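You operate a simulated robot arm through the tools that you are given. There is no shell and no other tool.

You run a simulated robot arm. Do the job below in one go: nothing can be reset, and whatever is moved stays where it is left.

JOB
Brush green glaze on the one-dot tile and the three-dot tile.
Fine: load the soft brush in the low white dish and stand it back in its pot. Set down upright: soft brush.
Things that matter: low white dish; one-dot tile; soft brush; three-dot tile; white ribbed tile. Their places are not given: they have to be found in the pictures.

It is judged by the outcome, as a careful person would: the job done as asked, and still so three seconds after it is handed in. It fails if anything else is knocked over, pushed out of place, dropped, spilled or broken.

ROBOT AND FRAMES
A 6-joint arm with a two-finger parallel gripper, fixed in place. Base frame: the origin is at the foot of the arm, x ahead of it, y to its left, z up; the work surface is at about z = 0.8. Readings come in m, rad, newtons and seconds.
With the tool pointing down near the work surface it reaches from about 0.34 to 0.76 m from the base axis. Its first joint turns from -1.152 to 1.152 rad. Payload 2.45 kg.
Tool frame: the origin (TCP) lies between the finger pads and is the grasp point; the fingertips stand 0.024 m ahead of it; z points along the fingers, y is the line along which they close. The gripper opens to 0.068 m. The fingers are 0.017 m wide and 0.01 m thick; the gripper's body (0.04 by 0.07 m) begins 0.041 m behind the TCP.
Orientation is told as [roll, pitch, yaw] about the base's x, y, z axes, in that order, counted from this pose: with the fingers straight down and closing along the base's y, the tool's x points along the base's -x, its y along +y and its z along -z.

CONTROLS
- The arm moves only by the tool apply_moves. Its argument "steps" is a list that holds one entry, the list of rows, each a list of 7 numbers: the shift along the base's x, y, z in m, then the turn, a rotation vector about the base's x, y, z in rad, then the closure, from 0 (fully open) to 1 (shut). In form: [[[x, y, z, ax, ay, az, gripper], ...]]. A call has 1 to 20 rows; each row is the pose to reach, as a shift and turn from the pose commanded when the call began. Rows are played at 5 a second. More than 0.05 m and 0.15 rad between two rows, or a gripper value outside its range, and nothing of the call is played. Where a pose cannot be reached the arm comes as near as it can. A force on the tool above 40 N (or 10 N above the force at the start of the call, whichever is more), or a blocked arm, ends the call early, and 0.2 s more pass. Each finger travels about 0.108 m/s and halts on what it meets, pressing with about 22 N; the grip force reading is that of the motor and also rises with nothing between the fingers. The clock runs only during rows and for 0.2 s after the last one: add rows that repeat a pose to give the fingers time. The reply holds the time, the measured pose of the TCP, the force on the tool along the base axes, the opening and the grip force, in the units named above and with some noise, with the torque about the TCP (base axes, N m) and any sound that the robot's microphone picked up.
- Cameras (640 x 400 px; columns grow to the right, rows downward): "scene" is fixed at [0.1562, 0.4063, 1.463]; the picture's right is [-0.85, -0.53, 0.00], its down [-0.32, 0.50, -0.81] and it looks along [0.43, -0.68, -0.59] (base axes); focal length 302 px, centre (320, 200). "wrist" rides on the gripper at [0.084, 0.011, -0.075] in the tool frame; the picture's right is [-0.13, 0.99, 0.00], its down [-0.60, -0.08, -0.79] and it looks along [-0.79, -0.10, 0.61] (tool axes); focal length 251 px, centre (320, 200).
- get_image(camera): a new picture of that camera. The clock stands still meanwhile.
- pixel_to_xyz(camera, pixels): there is no depth. For up to 12 entries [column, row, z] of the newest picture of that camera ("zoom" is the newest enlarged one), the place [x, y] in the base frame at which the ray of that pixel passes the height z, good to about 0.002 m. The clock stands still meanwhile.
- zoom(camera, box): a new picture of the part [left, top, right, bottom] of that camera's present view, enlarged. The clock stands still meanwhile.
- finish_job(): hands the job in; it is judged then, once.

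Leave the gripper open and the arm clear of the work at the hand-in unless told otherwise.

The tools are called as a command line: name --argument value ..., lists and objects as JSON in quotes. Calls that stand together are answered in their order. apply_moves: Moves the arm, as the interface text tells. Its arguments: {"type":"object","properties":{"steps":{"type":"array","items":{"type":"array","items":{"type":"array","items":{"type":"number"}}}}},"required":["steps"]} The other tools are called the same way: get_image (camera) takes a picture; pixel_to_xyz (camera, pixels) gives the place at which the rays of pixels pass given heights; zoom (camera, box) takes an enlarged picture of a part of a camera's view; finish_job () hands the job in.

At the start:

```text
time_s: 0.0
tcp_pos: [0.4416, -0.0511, 1.2812]
orientation: [0.001, 0.001, -0.002]
wrist_force: [0.2, 0.8, -0.3]
ft_torque: [-0.01, 0.0, 0.02]
finger_gap: 0.0682
gripper_force: 0.1
```

scene: 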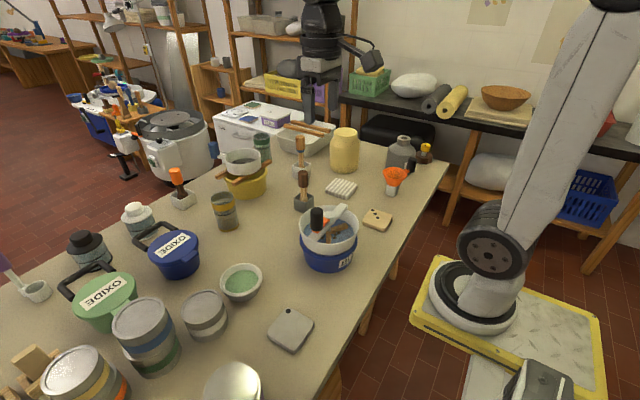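
wrist: 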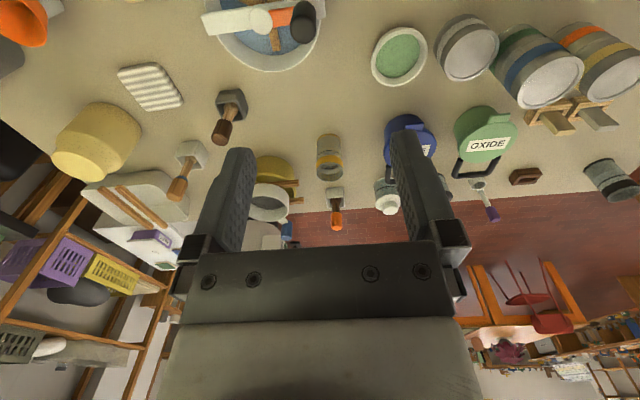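

I see a workbench with several brushes standing in pots: one with an orange handle near (178,187), a dark brown handle near (303,190), an orange-brown handle near (300,155), and a purple handle near (20,280). There is a dish with green glaze at (241,282), a tile at (290,330), a dotted tile at (377,219) and a ribbed tile at (341,188). I'll zoom in on these to tell them apart.

zoom --camera "scene" --box '[260, 120, 420, 240]'

zoom --camera "scene" --box '[160, 240, 340, 360]'

zoom --camera "scene" --box '[120, 150, 280, 270]'

zoom --camera "scene" --box '[0, 220, 160, 340]'

```text
3.33 times, centred on (340, 180) of scene
```

zoom: 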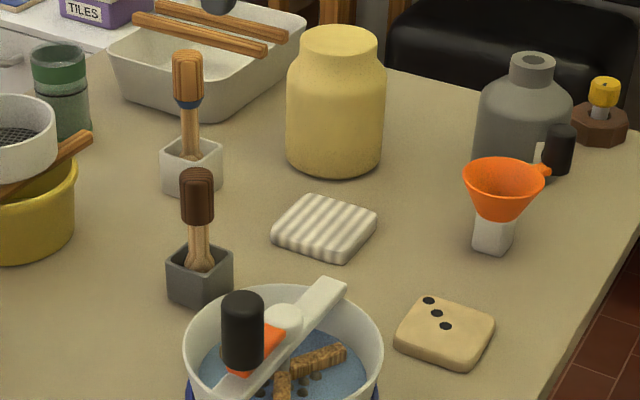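

```text
3.33 times, centred on (250, 300) of scene
```

zoom: 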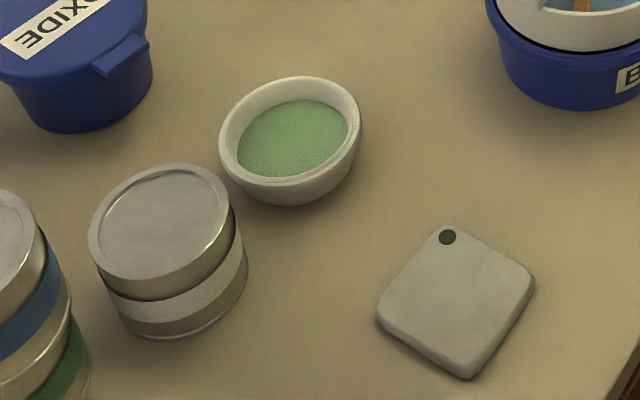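

```text
3.33 times, centred on (200, 210) of scene
```

zoom: 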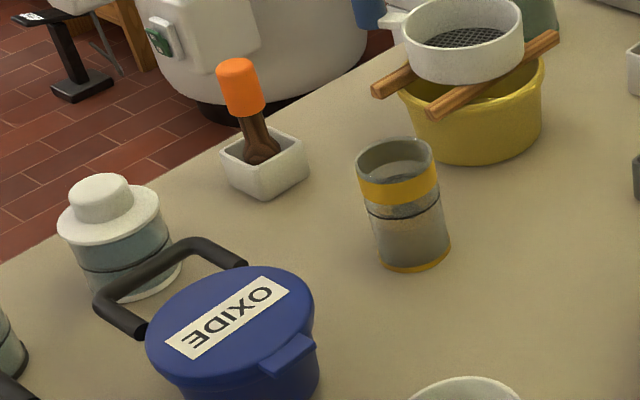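

```text
3.33 times, centred on (80, 280) of scene
```

zoom: 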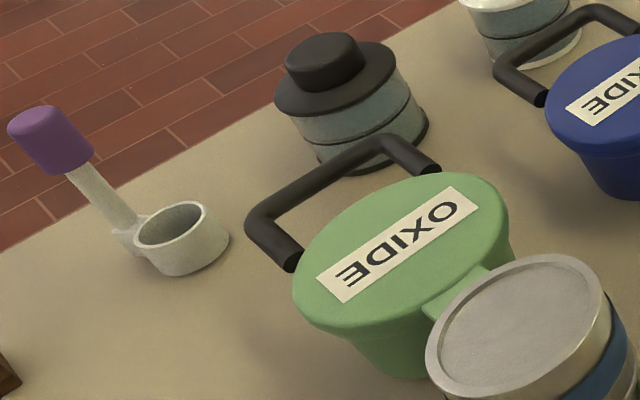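

Candidate brushes are at (300,155), (303,190) and (178,187). I'll zoom in tighter on each to find out which ends are bristles and which is the soft brush.

zoom --camera "scene" --box '[275, 130, 335, 215]'

zoom --camera "scene" --box '[155, 155, 205, 215]'

zoom --camera "wrist" --box '[150, 70, 270, 210]'

zoom --camera "wrist" --box '[280, 120, 400, 240]'

zoom --camera "scene" --box '[290, 190, 370, 280]'

zoom --camera "wrist" --box '[190, 0, 330, 80]'

```text
4.71 times, centred on (305, 172) of scene
```

zoom: 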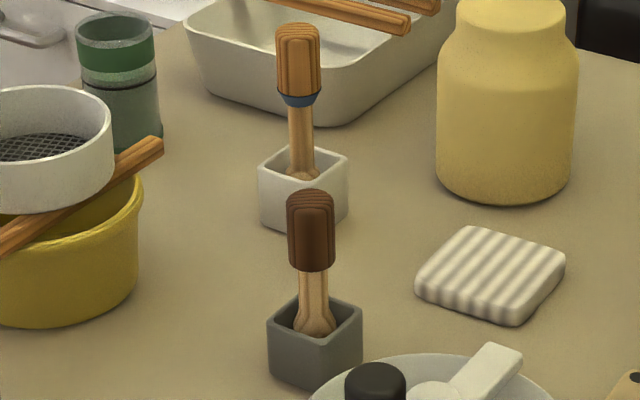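

```text
6.67 times, centred on (180, 185) of scene
```

zoom: 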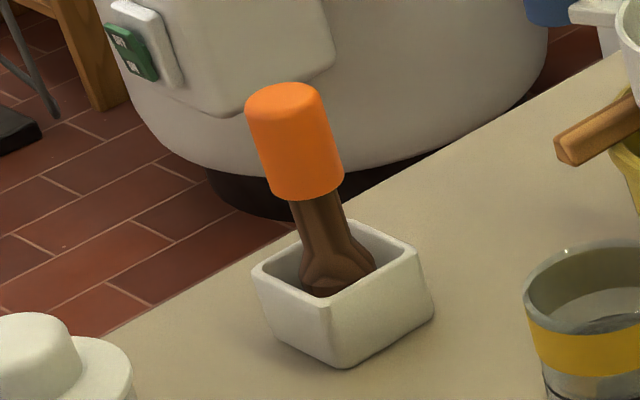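

```text
2.86 times, centred on (210, 140) of wrist
```

zoom: 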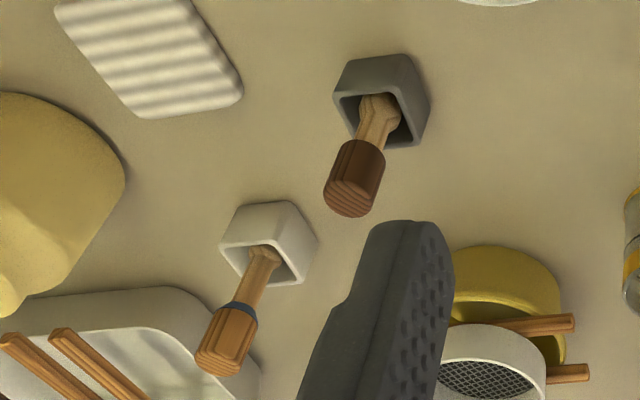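

```text
3.33 times, centred on (340, 180) of wrist
```

zoom: 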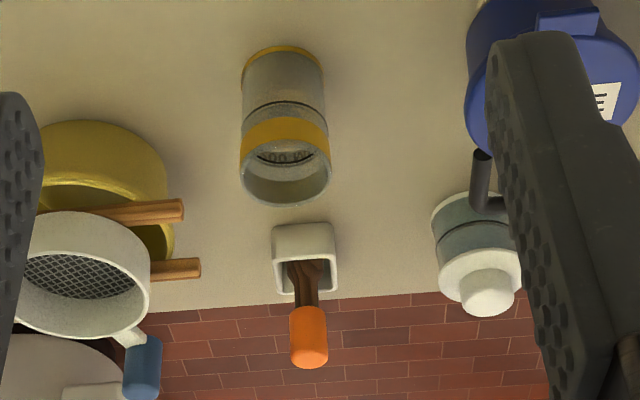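

```text
4.44 times, centred on (330, 235) of scene
```

zoom: 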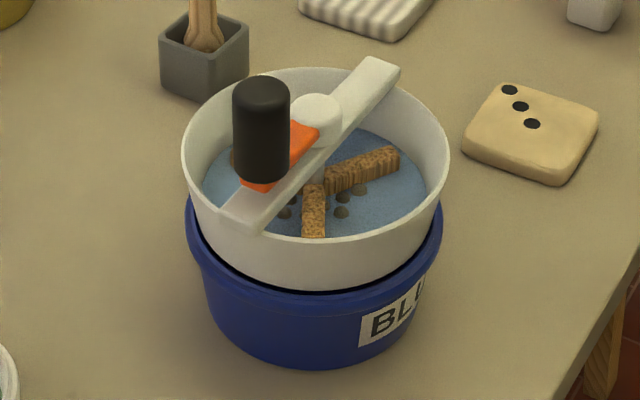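

```text
4.57 times, centred on (260, 40) of wrist
```

zoom: 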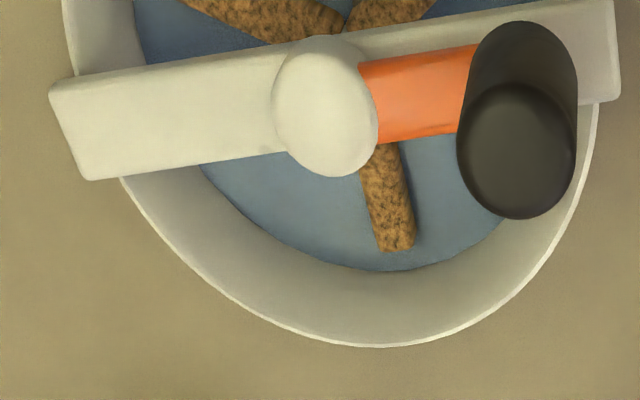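

Three brush-like tools stand in pots. I can't yet tell which is the soft one, so I'll look at the purple-handled tool and get rough floor positions of the main objects from the scene camera.

get_image --camera "scene"

pixel_to_xyz --camera "scene" --pixels '[[241, 282, 0.83], [290, 330, 0.815], [377, 219, 0.815], [341, 188, 0.815], [301, 175, 0.8], [304, 207, 0.8], [184, 204, 0.8], [38, 295, 0.8], [241, 298, 0.8], [330, 250, 0.85], [205, 325, 0.8], [225, 222, 0.8]]'

zoom --camera "wrist" --box '[440, 90, 640, 230]'

```text
taken
```

scene: 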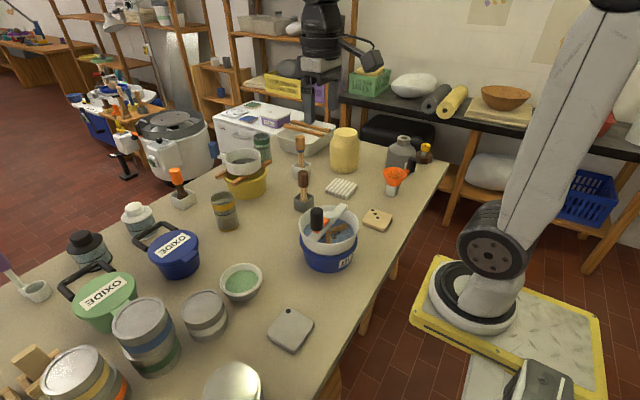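

```text
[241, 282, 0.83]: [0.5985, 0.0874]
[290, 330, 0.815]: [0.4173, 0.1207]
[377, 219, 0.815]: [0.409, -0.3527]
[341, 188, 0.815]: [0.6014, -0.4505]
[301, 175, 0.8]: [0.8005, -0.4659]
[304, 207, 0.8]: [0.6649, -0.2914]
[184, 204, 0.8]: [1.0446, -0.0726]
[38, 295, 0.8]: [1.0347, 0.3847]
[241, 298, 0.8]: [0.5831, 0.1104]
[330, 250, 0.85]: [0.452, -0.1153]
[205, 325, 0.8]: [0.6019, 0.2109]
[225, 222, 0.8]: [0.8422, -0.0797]
```

```text
2.86 times, centred on (540, 160) of wrist
```

zoom: 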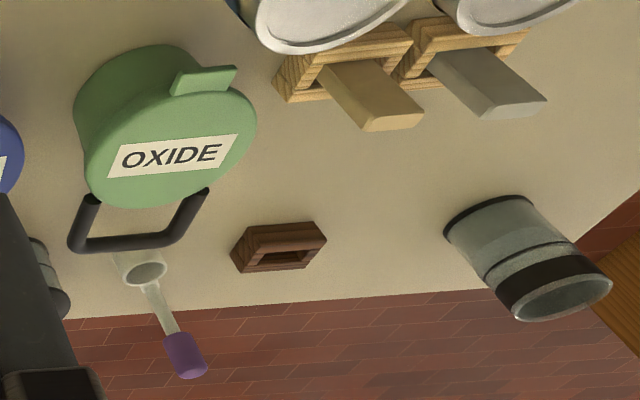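

Distances from the base axis: the dark-brown-handled brush in the grey pot is at about (0.665, -0.291), r≈0.73, which is in reach. The other two pots are at r≈0.93 and 1.05, both beyond reach. I'll move the wrist camera nearer the grey pot, staying high, to check the brush and pot from close up.

apply_moves --steps '[[[0.005, -0.028, -0.022, 0, 0, 0, 0], [0.01, -0.056, -0.044, 0, 0, 0, 0], [0.015, -0.084, -0.066, 0, 0, 0, 0], [0.02, -0.112, -0.088, 0, 0, 0, 0], [0.025, -0.14, -0.11, 0, 0, 0, 0], [0.03, -0.168, -0.132, 0, 0, 0, 0], [0.035, -0.196, -0.154, 0, 0, 0, 0], [0.04, -0.21, -0.17, 0, 0, 0, 0], [0.04, -0.21, -0.17, 0, 0, 0, 0]]]'

get_image --camera "wrist"

get_image --camera "scene"

```text
time_s: 2.0
tcp_pos: [0.4828, -0.2595, 1.1115]
orientation: [0.0, 0.001, -0.001]
wrist_force: [0.2, 0.3, 0.4]
ft_torque: [0.03, 0.02, 0.02]
finger_gap: 0.0681
gripper_force: 0.1
```

```text
taken
```

wrist: 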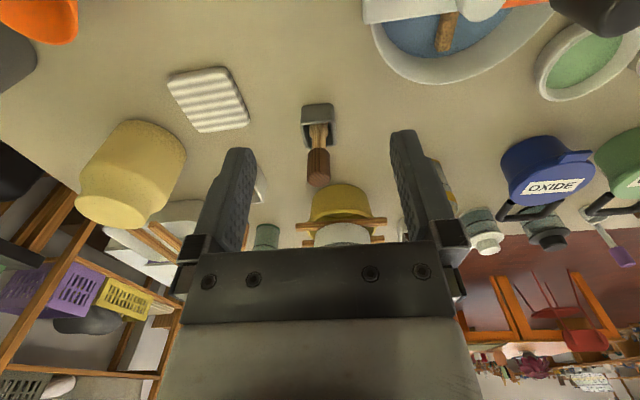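

```text
taken
```

scene: 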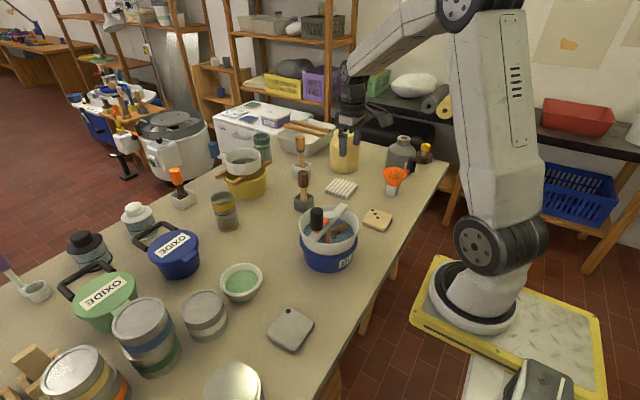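

The grey-pot brush is at wrist (318,150). I'll zoom in on it and on the surroundings.

zoom --camera "wrist" --box '[270, 90, 370, 200]'

zoom --camera "wrist" --box '[360, 0, 640, 120]'

pixel_to_xyz --camera "wrist" --pixels '[[303, 105, 0.84], [333, 104, 0.84], [333, 142, 0.84], [303, 145, 0.84], [319, 182, 0.9], [319, 182, 0.92], [319, 182, 0.94], [318, 150, 0.9], [318, 128, 0.85]]'

```text
3.64 times, centred on (320, 145) of wrist
```

zoom: 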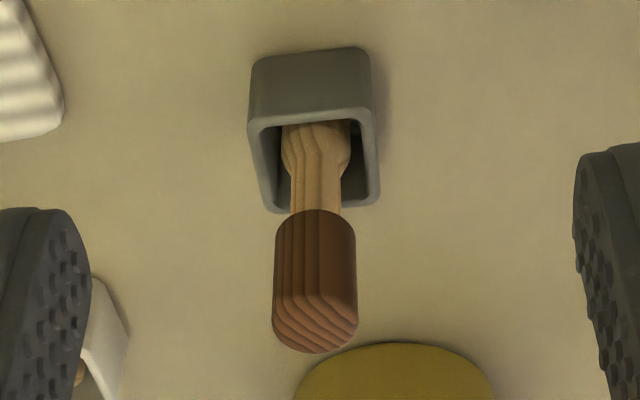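

```text
2.29 times, centred on (500, 60) of wrist
```

zoom: 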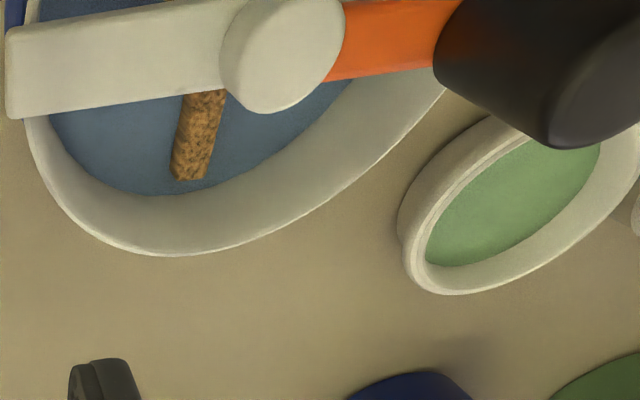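

```text
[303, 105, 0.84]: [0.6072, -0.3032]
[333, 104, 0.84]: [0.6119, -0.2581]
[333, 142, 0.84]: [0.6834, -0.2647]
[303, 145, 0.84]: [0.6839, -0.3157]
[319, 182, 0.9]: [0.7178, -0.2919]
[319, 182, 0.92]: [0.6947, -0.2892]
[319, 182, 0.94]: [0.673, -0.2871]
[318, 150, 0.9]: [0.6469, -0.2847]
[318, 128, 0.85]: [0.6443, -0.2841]
```

The brush leans only slightly, if at all. Its dark brown handle top is at about wrist (318.6,178.5) and scene (302.9,172). I'll triangulate heights by querying both cameras at several heights.

pixel_to_xyz --camera "wrist" --pixels '[[318.6, 178.5, 0.9], [318.6, 178.5, 0.92], [318.6, 178.5, 0.94], [318.6, 150, 0.86], [318.6, 150, 0.88], [318.6, 150, 0.9], [304, 104, 0.8], [334, 103, 0.8], [304, 124, 0.84], [335, 123, 0.84], [334, 146, 0.84], [305, 148, 0.84]]'

pixel_to_xyz --camera "scene" --pixels '[[302.9, 172.1, 0.9], [302.9, 172.1, 0.92], [302.9, 172.1, 0.94], [302.9, 186.5, 0.86], [302.9, 186.5, 0.88], [302.9, 186.5, 0.9], [303.5, 213, 0.8], [303.5, 203.5, 0.82], [303.5, 203.5, 0.84], [293.5, 198.6, 0.84], [314, 196.3, 0.84], [304.5, 192.8, 0.84]]'

```text
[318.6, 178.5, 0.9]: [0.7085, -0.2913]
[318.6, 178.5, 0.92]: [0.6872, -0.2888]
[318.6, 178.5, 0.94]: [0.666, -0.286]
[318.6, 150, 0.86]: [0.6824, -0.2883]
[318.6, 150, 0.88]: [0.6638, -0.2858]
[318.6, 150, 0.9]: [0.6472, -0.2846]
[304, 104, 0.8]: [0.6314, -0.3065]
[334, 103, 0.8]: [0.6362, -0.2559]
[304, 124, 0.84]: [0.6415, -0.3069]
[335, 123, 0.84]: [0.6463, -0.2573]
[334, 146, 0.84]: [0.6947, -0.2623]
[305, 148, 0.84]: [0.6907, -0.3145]
```

```text
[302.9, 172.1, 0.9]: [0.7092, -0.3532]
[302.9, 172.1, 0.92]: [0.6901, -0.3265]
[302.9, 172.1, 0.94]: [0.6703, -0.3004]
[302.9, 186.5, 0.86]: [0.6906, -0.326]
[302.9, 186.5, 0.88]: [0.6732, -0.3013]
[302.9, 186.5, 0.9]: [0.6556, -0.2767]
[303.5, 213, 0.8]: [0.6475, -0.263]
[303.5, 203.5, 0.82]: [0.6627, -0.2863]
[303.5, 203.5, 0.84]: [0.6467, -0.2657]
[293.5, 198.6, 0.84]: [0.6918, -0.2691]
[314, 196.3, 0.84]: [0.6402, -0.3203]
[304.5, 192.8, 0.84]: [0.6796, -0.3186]
```

Both cameras agree: the brush stands nearly vertical at about (0.658, -0.286). The dark handle spans z≈0.892 to 0.951 and is about 33 mm wide, and the pot rim is at about z 0.84. I'll move to a hover just short of the brush with the fingertips above its top, and look again.

apply_moves --steps '[[[0.032, -0.005, -0.01, 0, 0, 0, 0], [0.064, -0.01, -0.02, 0, 0, 0, 0], [0.096, -0.015, -0.03, 0, 0, 0, 0], [0.128, -0.02, -0.045, 0, 0, 0, 0], [0.157, -0.026, -0.06, 0, 0, 0, 0], [0.157, -0.026, -0.06, 0, 0, 0, 0]]]'

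get_image --camera "wrist"

zoom --camera "scene" --box '[260, 130, 360, 220]'

```text
time_s: 3.4
tcp_pos: [0.6382, -0.2874, 1.0501]
orientation: [-0.001, 0.0, 0.001]
wrist_force: [0.7, 0.0, 0.5]
ft_torque: [-0.01, 0.0, -0.03]
finger_gap: 0.068
gripper_force: 0.0
```

```text
taken
```

wrist: 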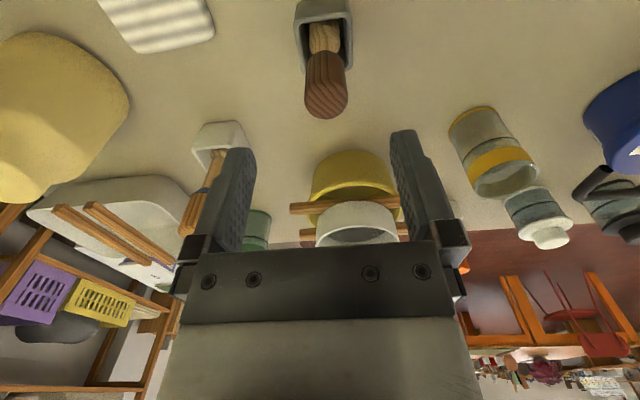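

```text
4.44 times, centred on (310, 175) of scene
```

zoom: 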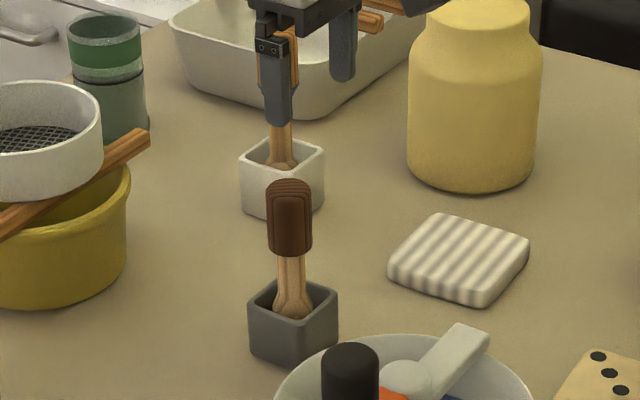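

The brush is at wrist (325,75), between the finger columns. I'll zoom in on it.

zoom --camera "wrist" --box '[270, 0, 380, 130]'

pixel_to_xyz --camera "wrist" --pixels '[[326, 101, 0.94], [326, 101, 0.95], [326, 101, 0.96], [305, 95, 0.95], [347, 92, 0.95], [326, 53, 0.89], [326, 53, 0.9], [325, 62, 0.84], [298, 55, 0.84], [352, 52, 0.84], [296, 20, 0.84], [350, 15, 0.84]]'

```text
3.08 times, centred on (325, 65) of wrist
```

zoom: 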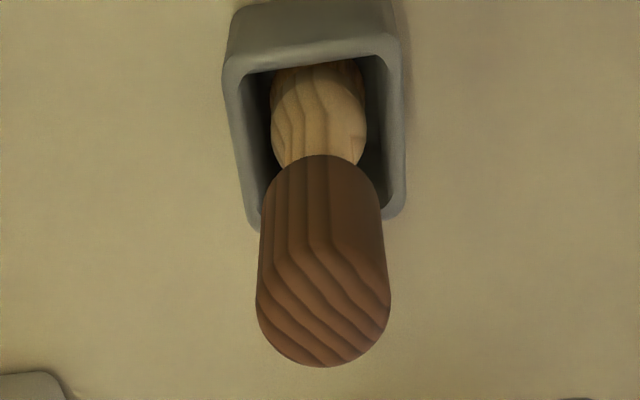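

```text
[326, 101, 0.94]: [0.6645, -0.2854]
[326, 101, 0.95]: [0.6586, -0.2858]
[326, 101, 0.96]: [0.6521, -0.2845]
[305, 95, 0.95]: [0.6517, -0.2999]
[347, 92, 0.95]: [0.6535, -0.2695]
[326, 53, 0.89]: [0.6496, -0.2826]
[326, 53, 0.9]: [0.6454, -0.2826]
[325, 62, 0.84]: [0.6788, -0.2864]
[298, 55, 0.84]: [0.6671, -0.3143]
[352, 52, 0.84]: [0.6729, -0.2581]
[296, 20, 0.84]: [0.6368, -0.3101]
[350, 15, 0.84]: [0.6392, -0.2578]
```

The handle top centre is at about (0.6585, -0.2855, 0.95). I'll shift over it and lower straight down with the fingers open to about z 0.925, then check before closing.

apply_moves --steps '[[[0.02, 0.0016, 0, 0, 0, 0, 0], [0.02, 0.0016, -0.025, 0, 0, 0, 0], [0.02, 0.0016, -0.05, 0, 0, 0, 0], [0.02, 0.0016, -0.075, 0, 0, 0, 0], [0.02, 0.0016, -0.1, 0, 0, 0, 0], [0.02, 0.0016, -0.126, 0, 0, 0, 0], [0.02, 0.0016, -0.126, 0, 0, 0, 0]]]'

get_image --camera "wrist"

zoom --camera "scene" --box '[260, 130, 360, 220]'

```text
time_s: 5.0
tcp_pos: [0.6592, -0.2852, 0.9241]
orientation: [-0.002, 0.0, 0.0]
wrist_force: [0.3, 0.3, -0.3]
ft_torque: [-0.03, -0.01, -0.01]
finger_gap: 0.0682
gripper_force: 0.0
```

```text
taken
```

wrist: 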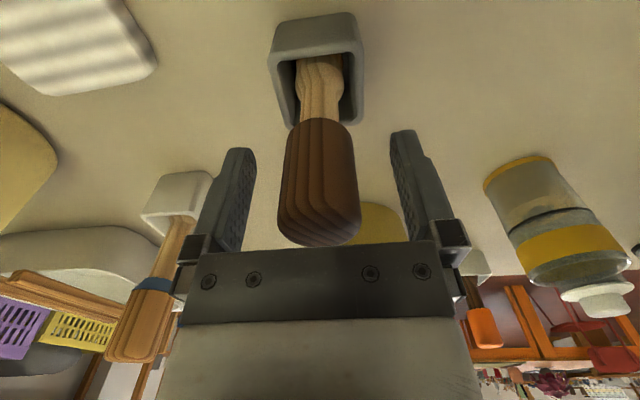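

```text
4.44 times, centred on (310, 175) of scene
```

zoom: 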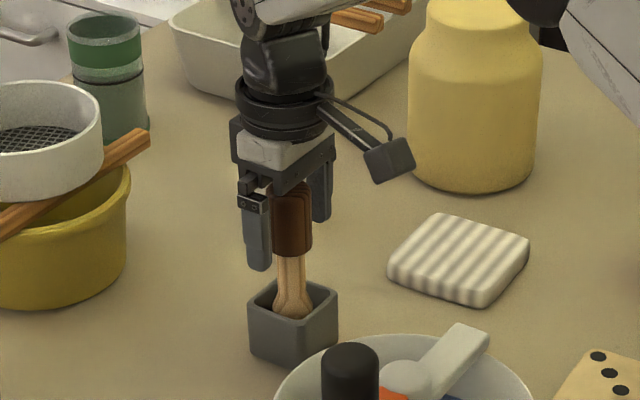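

The brush sits centred between the fingers. I'll check its depth in x via the pixel rays before closing.

zoom --camera "wrist" --box '[230, 0, 410, 260]'

pixel_to_xyz --camera "wrist" --pixels '[[318, 222, 0.95], [318, 247, 0.95], [318, 195, 0.95], [279, 215, 0.95], [360, 210, 0.95], [321, 120, 0.89], [321, 75, 0.84], [270, 60, 0.84], [358, 50, 0.84], [278, 128, 0.84], [366, 122, 0.84]]'

```text
1.54 times, centred on (320, 130) of wrist
```

zoom: 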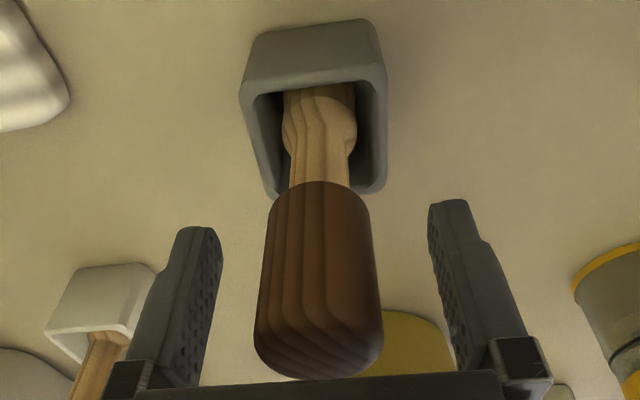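

```text
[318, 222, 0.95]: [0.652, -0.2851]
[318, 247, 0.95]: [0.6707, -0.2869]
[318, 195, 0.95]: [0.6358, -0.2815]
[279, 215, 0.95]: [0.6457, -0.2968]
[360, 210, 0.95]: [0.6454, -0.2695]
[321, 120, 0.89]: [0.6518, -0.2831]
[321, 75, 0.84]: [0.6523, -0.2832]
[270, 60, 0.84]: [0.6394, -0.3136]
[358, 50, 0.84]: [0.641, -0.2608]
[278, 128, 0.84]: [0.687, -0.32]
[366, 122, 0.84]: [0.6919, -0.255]
```

Alignment is good: the handle axis is at x≈0.658–0.66 and y≈-0.285. I'll close the fingers and hold for a moment.

apply_moves --steps '[[[0, 0, 0, 0, 0, 0, 0.4], [0, 0, 0, 0, 0, 0, 1], [0, 0, 0, 0, 0, 0, 1], [0, 0, 0, 0, 0, 0, 1], [0, 0, 0, 0, 0, 0, 1]]]'

get_image --camera "wrist"

zoom --camera "scene" --box '[260, 130, 360, 220]'

```text
time_s: 6.2
tcp_pos: [0.6595, -0.2848, 0.9242]
orientation: [-0.001, 0.001, 0.0]
wrist_force: [0.3, -0.6, 0.0]
ft_torque: [0.02, -0.02, 0.02]
finger_gap: 0.0331
gripper_force: 22.2
```

```text
taken
```

wrist: 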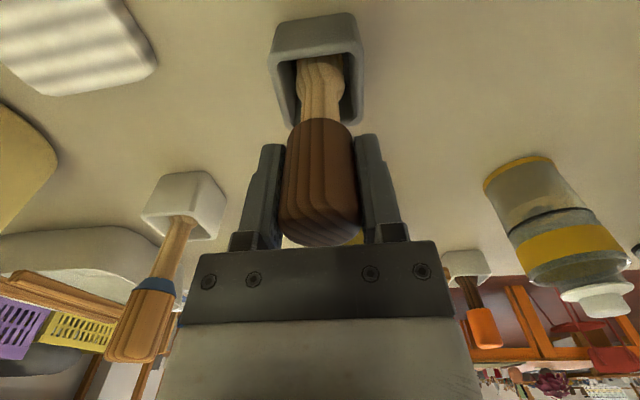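

```text
4.44 times, centred on (310, 175) of scene
```

zoom: 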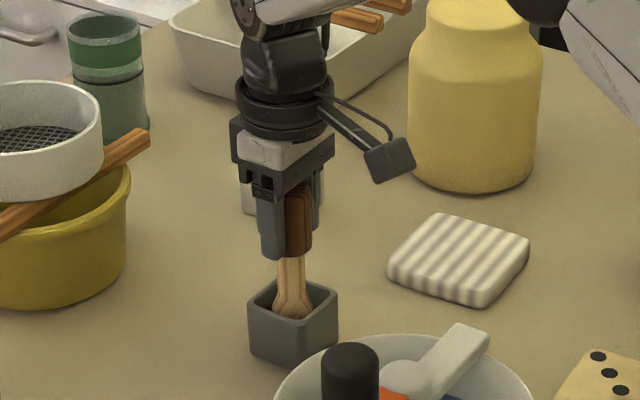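

The brush is gripped: gap 33 mm, 22 N, and the pot has not moved. I'll lift it straight up slowly and look at what's on its lower end.

apply_moves --steps '[[[0, 0, 0.01, 0, 0, 0, 1], [0, 0, 0.025, 0, 0, 0, 1], [0, 0, 0.045, 0, 0, 0, 1], [0, 0, 0.07, 0, 0, 0, 1], [0, 0, 0.095, 0, 0, 0, 1], [0, 0, 0.125, 0, 0, 0, 1], [0, 0, 0.125, 0, 0, 0, 1]]]'

get_image --camera "wrist"

zoom --camera "scene" --box '[260, 110, 360, 220]'

```text
time_s: 7.8
tcp_pos: [0.6581, -0.2845, 1.0483]
orientation: [0.001, 0.0, 0.0]
wrist_force: [-0.3, 0.0, -0.9]
ft_torque: [-0.01, 0.01, 0.01]
finger_gap: 0.0329
gripper_force: 21.7
```

```text
taken
```

wrist: 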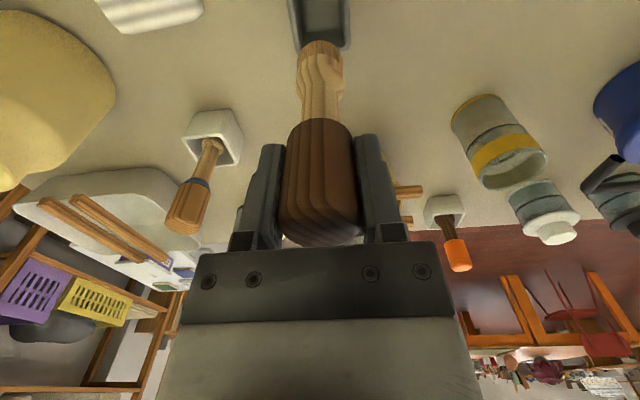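

```text
3.64 times, centred on (310, 165) of scene
```

zoom: 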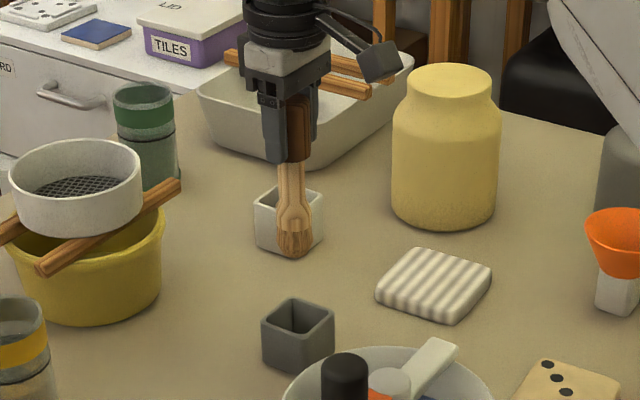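

Bristles are visible on the end at scene (302,176), so it is a brush. I'll zoom in to measure the tip height below the TCP.

zoom --camera "scene" --box '[282, 150, 322, 190]'

pixel_to_xyz --camera "scene" --pixels '[[302.5, 180, 0.9], [302.5, 180, 0.91], [302.5, 180, 0.92], [302.5, 180, 0.93], [302.5, 178, 0.92], [302.5, 178, 0.93]]'

```text
10.00 times, centred on (302, 170) of scene
```

zoom: 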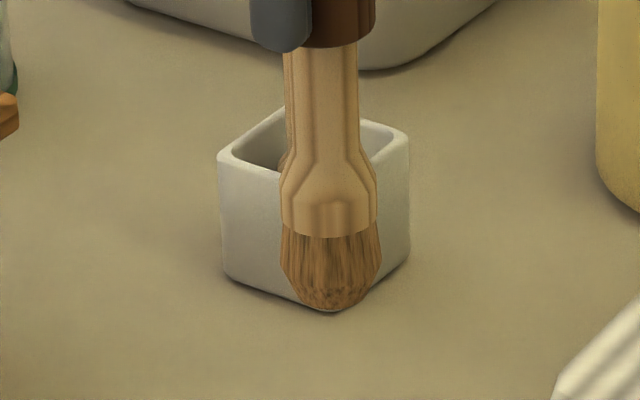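

```text
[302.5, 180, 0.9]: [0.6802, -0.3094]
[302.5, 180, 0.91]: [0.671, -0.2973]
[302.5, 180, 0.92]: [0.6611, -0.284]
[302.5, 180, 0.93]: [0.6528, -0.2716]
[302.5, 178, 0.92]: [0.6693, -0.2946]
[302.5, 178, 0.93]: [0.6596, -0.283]
```

The tip is about 0.128 m below the TCP. Before crossing the bench I'll triangulate the tall obstacle (the black crank knob on the bucket, scene (317,211)), plus the dish rim and tile corners, from the scene camera.

get_image --camera "scene"

pixel_to_xyz --camera "scene" --pixels '[[317, 211, 0.9], [317, 211, 0.95], [317, 211, 1.0], [302, 225, 0.9], [357, 225, 0.9], [330, 250, 0.9], [220, 283, 0.84], [263, 278, 0.84], [244, 263, 0.84], [240, 294, 0.84], [175, 240, 0.88], [205, 300, 0.88]]'

zoom --camera "scene" --box '[210, 255, 274, 305]'

zoom --camera "scene" --box '[255, 300, 325, 360]'

zoom --camera "scene" --box '[350, 195, 405, 240]'

```text
taken
```

scene: 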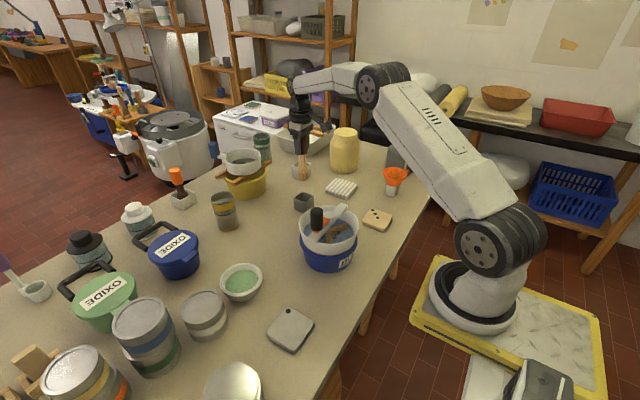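

```text
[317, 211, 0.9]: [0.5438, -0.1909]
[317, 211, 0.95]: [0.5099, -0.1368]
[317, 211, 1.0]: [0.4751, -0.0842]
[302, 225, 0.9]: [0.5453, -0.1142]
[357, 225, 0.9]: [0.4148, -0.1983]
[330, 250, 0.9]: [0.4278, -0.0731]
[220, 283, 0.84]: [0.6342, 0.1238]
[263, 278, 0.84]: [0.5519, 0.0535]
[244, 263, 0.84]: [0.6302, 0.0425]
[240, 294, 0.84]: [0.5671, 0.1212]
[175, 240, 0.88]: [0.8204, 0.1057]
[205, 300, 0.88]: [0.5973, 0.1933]
```

```text
8.00 times, centred on (242, 280) of scene
```

zoom: 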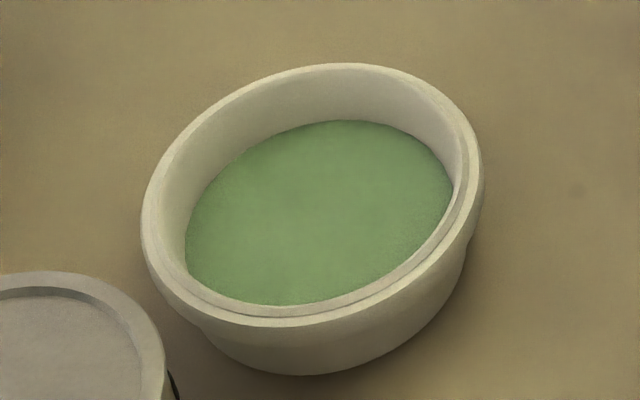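

```text
6.67 times, centred on (290, 330) of scene
```

zoom: 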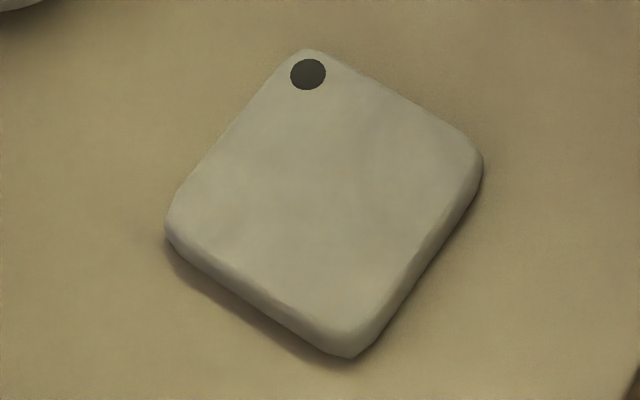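

```text
8.89 times, centred on (378, 218) of scene
```

zoom: 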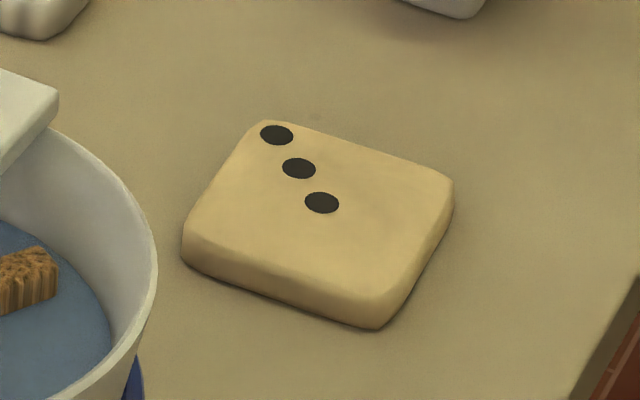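

The knob top is at about (0.47, -0.08, 1.0), so I'll keep well clear of the bucket by swinging around at x≥0.6 near it. I'll carry the dry brush towards the dish side, to about (0.53, 0.025, 1.09), for a clear wrist view of the dish.

apply_moves --steps '[[[-0.008, 0.037, 0.006, 0, 0, 0, 1], [-0.016, 0.074, 0.012, 0, 0, 0, 1], [-0.024, 0.111, 0.018, 0, 0, 0, 1], [-0.031, 0.148, 0.024, 0, 0, 0, 1], [-0.039, 0.185, 0.03, 0, 0, 0, 1], [-0.057, 0.215, 0.034, 0, 0, 0, 1], [-0.08, 0.245, 0.038, 0, 0, 0, 1], [-0.105, 0.275, 0.04, 0, 0, 0, 1], [-0.128, 0.31, 0.04, 0, 0, 0, 1], [-0.128, 0.31, 0.04, 0, 0, 0, 1]]]'

get_image --camera "wrist"

get_image --camera "scene"

```text
time_s: 10.0
tcp_pos: [0.5322, 0.026, 1.0921]
orientation: [0.0, 0.0, 0.0]
wrist_force: [0.5, -0.4, -0.6]
ft_torque: [0.03, 0.01, -0.01]
finger_gap: 0.033
gripper_force: 22.0
```

```text
taken
```

wrist: 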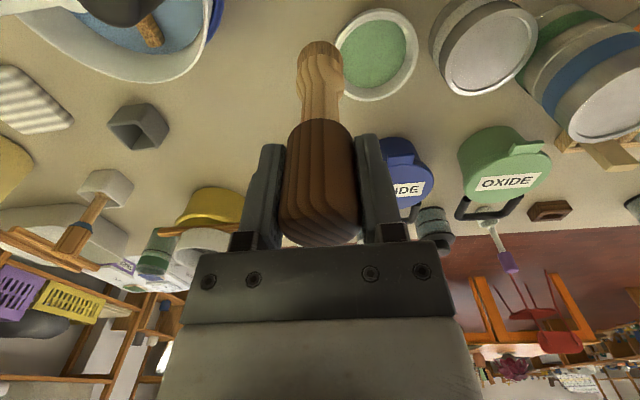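

```text
taken
```

scene: 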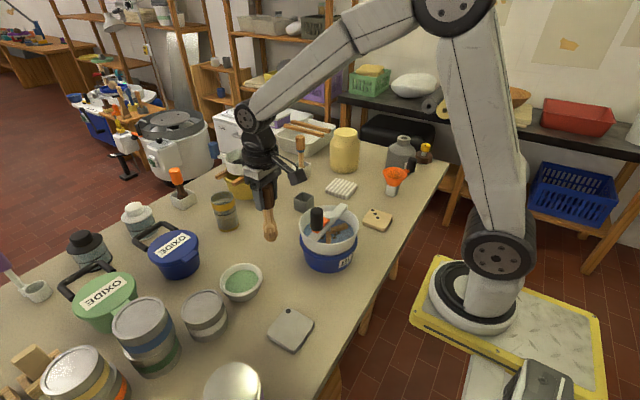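

The dish rim in the wrist view is centred near (377,54). I'll triangulate its centre and rim height from both cameras.

zoom --camera "wrist" --box '[320, 0, 430, 110]'

pixel_to_xyz --camera "wrist" --pixels '[[377, 54.5, 0.82], [377, 54.5, 0.83], [377, 54.5, 0.84], [377, 54.5, 0.85], [377, 54.5, 0.86]]'

pixel_to_xyz --camera "scene" --pixels '[[241.1, 279.4, 0.82], [241.1, 279.4, 0.83], [241.1, 279.4, 0.84], [241.1, 279.4, 0.85], [241.1, 279.4, 0.86], [242, 281.6, 0.82], [242, 281.6, 0.83], [242, 281.6, 0.84]]'

```text
3.64 times, centred on (375, 55) of wrist
```

zoom: 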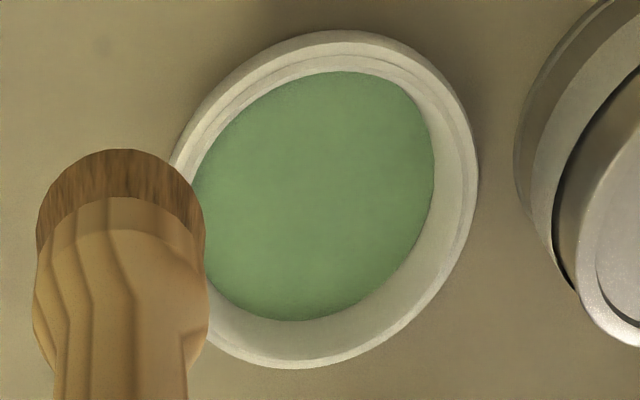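

```text
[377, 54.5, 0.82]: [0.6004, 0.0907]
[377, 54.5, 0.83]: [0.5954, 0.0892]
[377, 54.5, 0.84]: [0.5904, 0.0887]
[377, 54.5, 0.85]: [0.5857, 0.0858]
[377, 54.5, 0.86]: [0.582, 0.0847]
```

```text
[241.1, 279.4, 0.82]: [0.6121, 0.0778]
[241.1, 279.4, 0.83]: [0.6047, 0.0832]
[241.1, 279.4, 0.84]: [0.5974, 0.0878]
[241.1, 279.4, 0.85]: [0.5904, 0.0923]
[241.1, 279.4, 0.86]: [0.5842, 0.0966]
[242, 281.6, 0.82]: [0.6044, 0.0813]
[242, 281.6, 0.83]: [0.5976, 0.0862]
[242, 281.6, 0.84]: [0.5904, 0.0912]
```

The dish centre is about (0.594, 0.088), with the rim at z≈0.84 and glaze surface estimated at z≈0.82. I'll refine the brush tip length from the closer scene view at about (270,235).

zoom --camera "scene" --box '[238, 205, 302, 245]'

pixel_to_xyz --camera "scene" --pixels '[[270.5, 240, 0.95], [270.5, 240, 0.96], [270.5, 240, 0.97], [270.5, 240, 0.98], [270.5, 238, 0.96], [270.5, 238, 0.97]]'

```text
10.00 times, centred on (270, 225) of scene
```

zoom: 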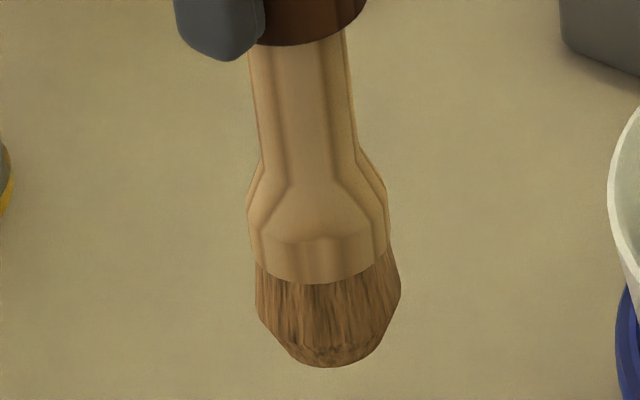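

```text
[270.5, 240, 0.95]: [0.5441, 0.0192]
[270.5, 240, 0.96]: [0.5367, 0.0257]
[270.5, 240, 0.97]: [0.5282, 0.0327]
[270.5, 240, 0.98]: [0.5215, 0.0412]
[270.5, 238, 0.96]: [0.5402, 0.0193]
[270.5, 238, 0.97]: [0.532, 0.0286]
```

The tip length is about 0.127 m. I'll move over the dish centre (0.594, 0.0885) and lower until the tip is just inside the rim, above the glaze, then check the force and pictures.

apply_moves --steps '[[[0.022, 0.022, 0, 0, 0, 0, 1], [0.044, 0.044, 0, 0, 0, 0, 1], [0.0634, 0.064, 0, 0, 0, 0, 1], [0.0634, 0.064, -0.03, 0, 0, 0, 1], [0.0634, 0.064, -0.06, 0, 0, 0, 1], [0.0634, 0.064, -0.09, 0, 0, 0, 1], [0.0634, 0.064, -0.11, 0, 0, 0, 1], [0.0634, 0.064, -0.125, 0, 0, 0, 1], [0.0634, 0.064, -0.125, 0, 0, 0, 1]]]'

zoom --camera "scene" --box '[205, 235, 285, 305]'

get_image --camera "wrist"

```text
time_s: 12.0
tcp_pos: [0.5953, 0.0893, 0.9668]
orientation: [0.001, 0.001, -0.001]
wrist_force: [0.1, -0.4, -1.1]
ft_torque: [0.02, -0.01, 0.02]
finger_gap: 0.0333
gripper_force: 22.5
```

```text
5.71 times, centred on (245, 270) of scene
```

zoom: 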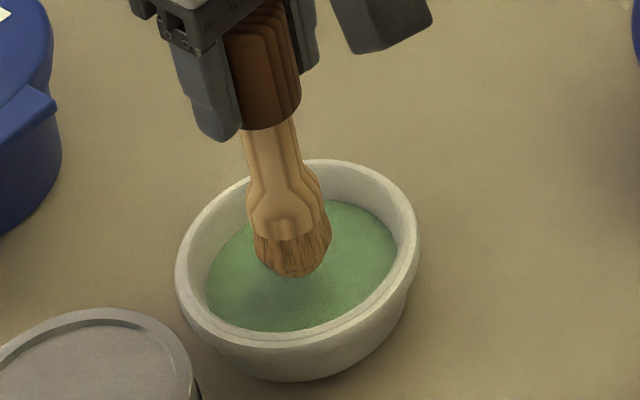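

```text
taken
```

wrist: 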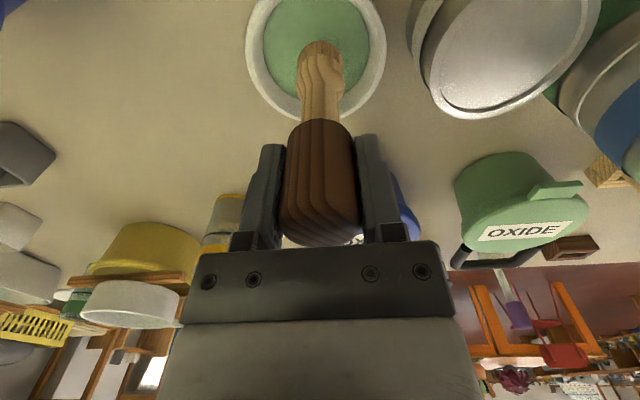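

The tip is centred over the glaze with its shadow just below, and there is no contact force. I'll lower in small steps.

apply_moves --steps '[[[0, 0, -0.004, 0, 0, 0, 1], [0, 0, -0.008, 0, 0, 0, 1], [0, 0, -0.012, 0, 0, 0, 1], [0, 0, -0.016, 0, 0, 0, 1], [0, 0, -0.016, 0, 0, 0, 1]]]'

zoom --camera "scene" --box '[205, 235, 285, 305]'

```text
time_s: 13.2
tcp_pos: [0.5925, 0.0888, 0.948]
orientation: [0.002, 0.0, -0.001]
wrist_force: [-0.6, -0.9, 0.2]
ft_torque: [-0.02, 0.03, 0.0]
finger_gap: 0.0328
gripper_force: 21.4
```

```text
5.71 times, centred on (245, 270) of scene
```

zoom: 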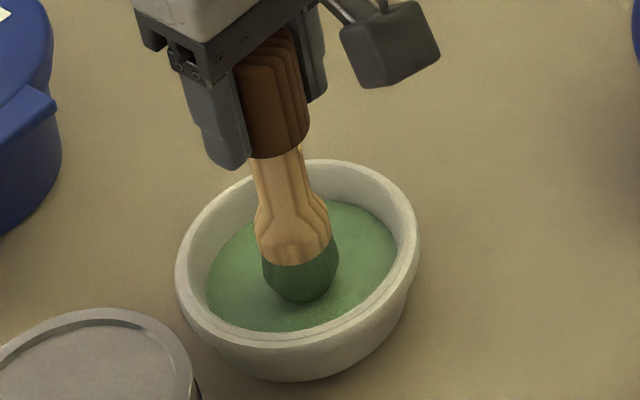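

The bristles turned green, so the brush is loaded, with no significant force. I'll raise it out of the glaze and pause over the dish so any excess can fall back. I'm also computing the tile corners from the scene view.

apply_moves --steps '[[[0, 0, 0, 0, 0, 0, 1], [0, 0, 0.01, 0, 0, 0, 1], [0, 0, 0.02, 0, 0, 0, 1], [0, 0, 0.03, 0, 0, 0, 1], [0, 0, 0.03, 0, 0, 0, 1], [0, 0, 0.03, 0, 0, 0, 1], [0, 0, 0.03, 0, 0, 0, 1], [0, 0, 0.03, 0, 0, 0, 1], [0, 0, 0.05, 0, 0, 0, 1], [0, 0, 0.075, 0, 0, 0, 1], [0, 0, 0.1, 0, 0, 0, 1], [0, 0, 0.1, 0, 0, 0, 1]]]'

get_image --camera "scene"

pixel_to_xyz --camera "scene" --pixels '[[287.75, 308.3, 0.815], [313.2, 322.5, 0.815], [293.75, 350.2, 0.815], [267.8, 332.7, 0.815], [290.6, 328.5, 0.81], [290.6, 328.5, 0.82], [371.5, 209.6, 0.815], [392.6, 216.3, 0.815], [384.5, 231.3, 0.815], [362.8, 222.5, 0.815], [377.8, 220, 0.81], [377.8, 220, 0.82]]'

zoom --camera "scene" --box '[205, 215, 285, 305]'

get_image --camera "wrist"

```text
time_s: 15.8
tcp_pos: [0.5948, 0.0909, 1.0496]
orientation: [0.001, -0.001, 0.001]
wrist_force: [-0.1, -0.6, 0.1]
ft_torque: [-0.02, 0.04, -0.02]
finger_gap: 0.0332
gripper_force: 21.8
```

```text
taken
```

scene: 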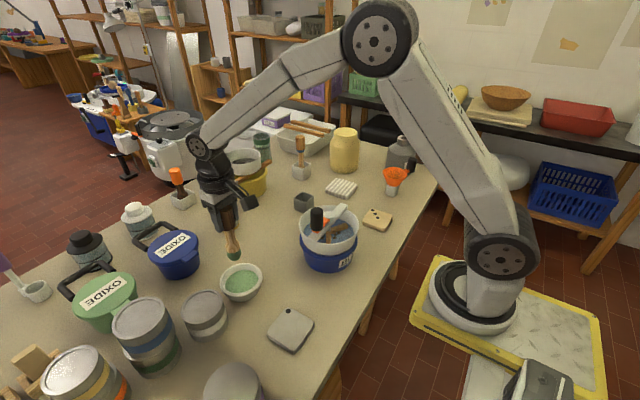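

```text
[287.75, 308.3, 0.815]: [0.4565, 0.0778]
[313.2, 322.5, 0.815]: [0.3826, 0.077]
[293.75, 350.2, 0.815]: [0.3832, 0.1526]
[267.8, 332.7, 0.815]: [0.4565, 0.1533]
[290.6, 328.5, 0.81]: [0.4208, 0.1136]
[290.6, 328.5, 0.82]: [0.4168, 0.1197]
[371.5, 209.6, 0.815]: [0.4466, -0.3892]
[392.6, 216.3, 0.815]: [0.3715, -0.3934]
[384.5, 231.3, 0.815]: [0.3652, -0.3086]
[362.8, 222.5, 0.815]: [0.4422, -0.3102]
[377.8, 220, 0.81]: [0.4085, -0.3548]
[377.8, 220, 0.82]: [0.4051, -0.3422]
```

```text
4.44 times, centred on (245, 260) of scene
```

zoom: 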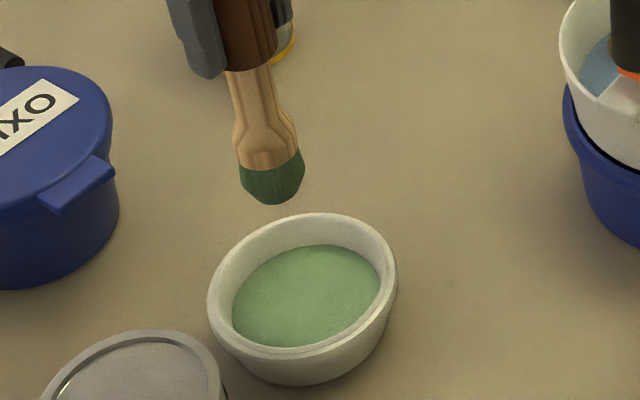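

```text
taken
```

wrist: 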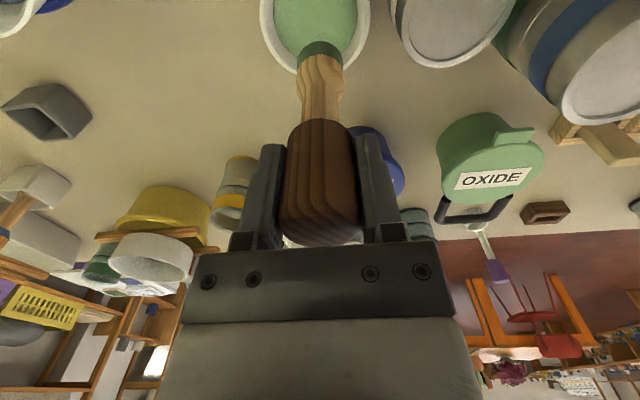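

The bristles are green and nothing is dripping. The one-dot tile spans x 0.383–0.457 and y 0.077–0.153 (centre 0.42, 0.115). The three-dot tile's centre is about (0.406, -0.350). I'll carry the brush to above the one-dot tile and lower it to just above the surface.

apply_moves --steps '[[[-0.035, 0.0053, 0, 0, 0, 0, 1], [-0.07, 0.0106, 0, 0, 0, 0, 1], [-0.105, 0.0159, 0, 0, 0, 0, 1], [-0.14, 0.0212, 0, 0, 0, 0, 1], [-0.174, 0.0265, 0, 0, 0, 0, 1], [-0.174, 0.0265, -0.03, 0, 0, 0, 1], [-0.174, 0.0265, -0.055, 0, 0, 0, 1], [-0.174, 0.0265, -0.075, 0, 0, 0, 1], [-0.174, 0.0265, -0.085, 0, 0, 0, 1], [-0.174, 0.0265, -0.085, 0, 0, 0, 1]]]'

zoom --camera "scene" --box '[245, 280, 335, 360]'

get_image --camera "wrist"

```text
time_s: 18.0
tcp_pos: [0.4177, 0.1133, 0.9629]
orientation: [-0.001, 0.0, -0.001]
wrist_force: [0.3, 0.2, -1.4]
ft_torque: [0.04, 0.04, 0.01]
finger_gap: 0.0331
gripper_force: 22.0
```

```text
5.00 times, centred on (290, 320) of scene
```

zoom: 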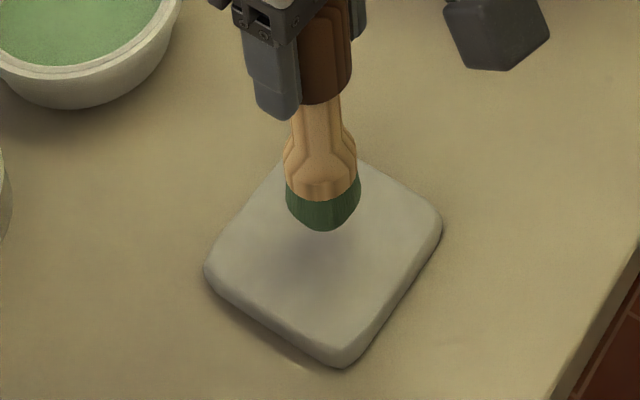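

```text
taken
```

wrist: 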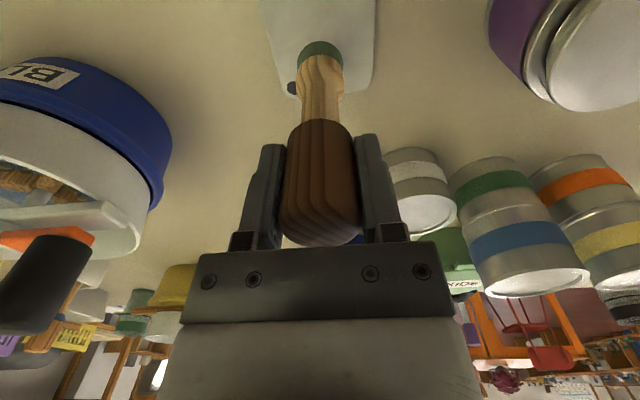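

The tip hovers about 2 cm above the tile. I'll lower in small steps while watching the force.

apply_moves --steps '[[[0, 0, -0.004, 0, 0, 0, 1], [0, 0, -0.008, 0, 0, 0, 1], [0, 0, -0.012, 0, 0, 0, 1], [0, 0, -0.012, 0, 0, 0, 1]]]'

zoom --camera "scene" --box '[245, 280, 335, 360]'

```text
time_s: 19.0
tcp_pos: [0.4189, 0.1149, 0.9533]
orientation: [-0.001, -0.002, -0.001]
wrist_force: [0.4, 0.6, -0.4]
ft_torque: [-0.02, -0.01, -0.01]
finger_gap: 0.0331
gripper_force: 21.9
```

```text
5.00 times, centred on (290, 320) of scene
```

zoom: 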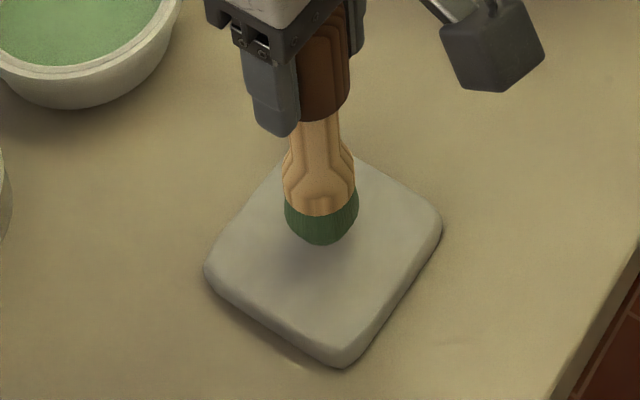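

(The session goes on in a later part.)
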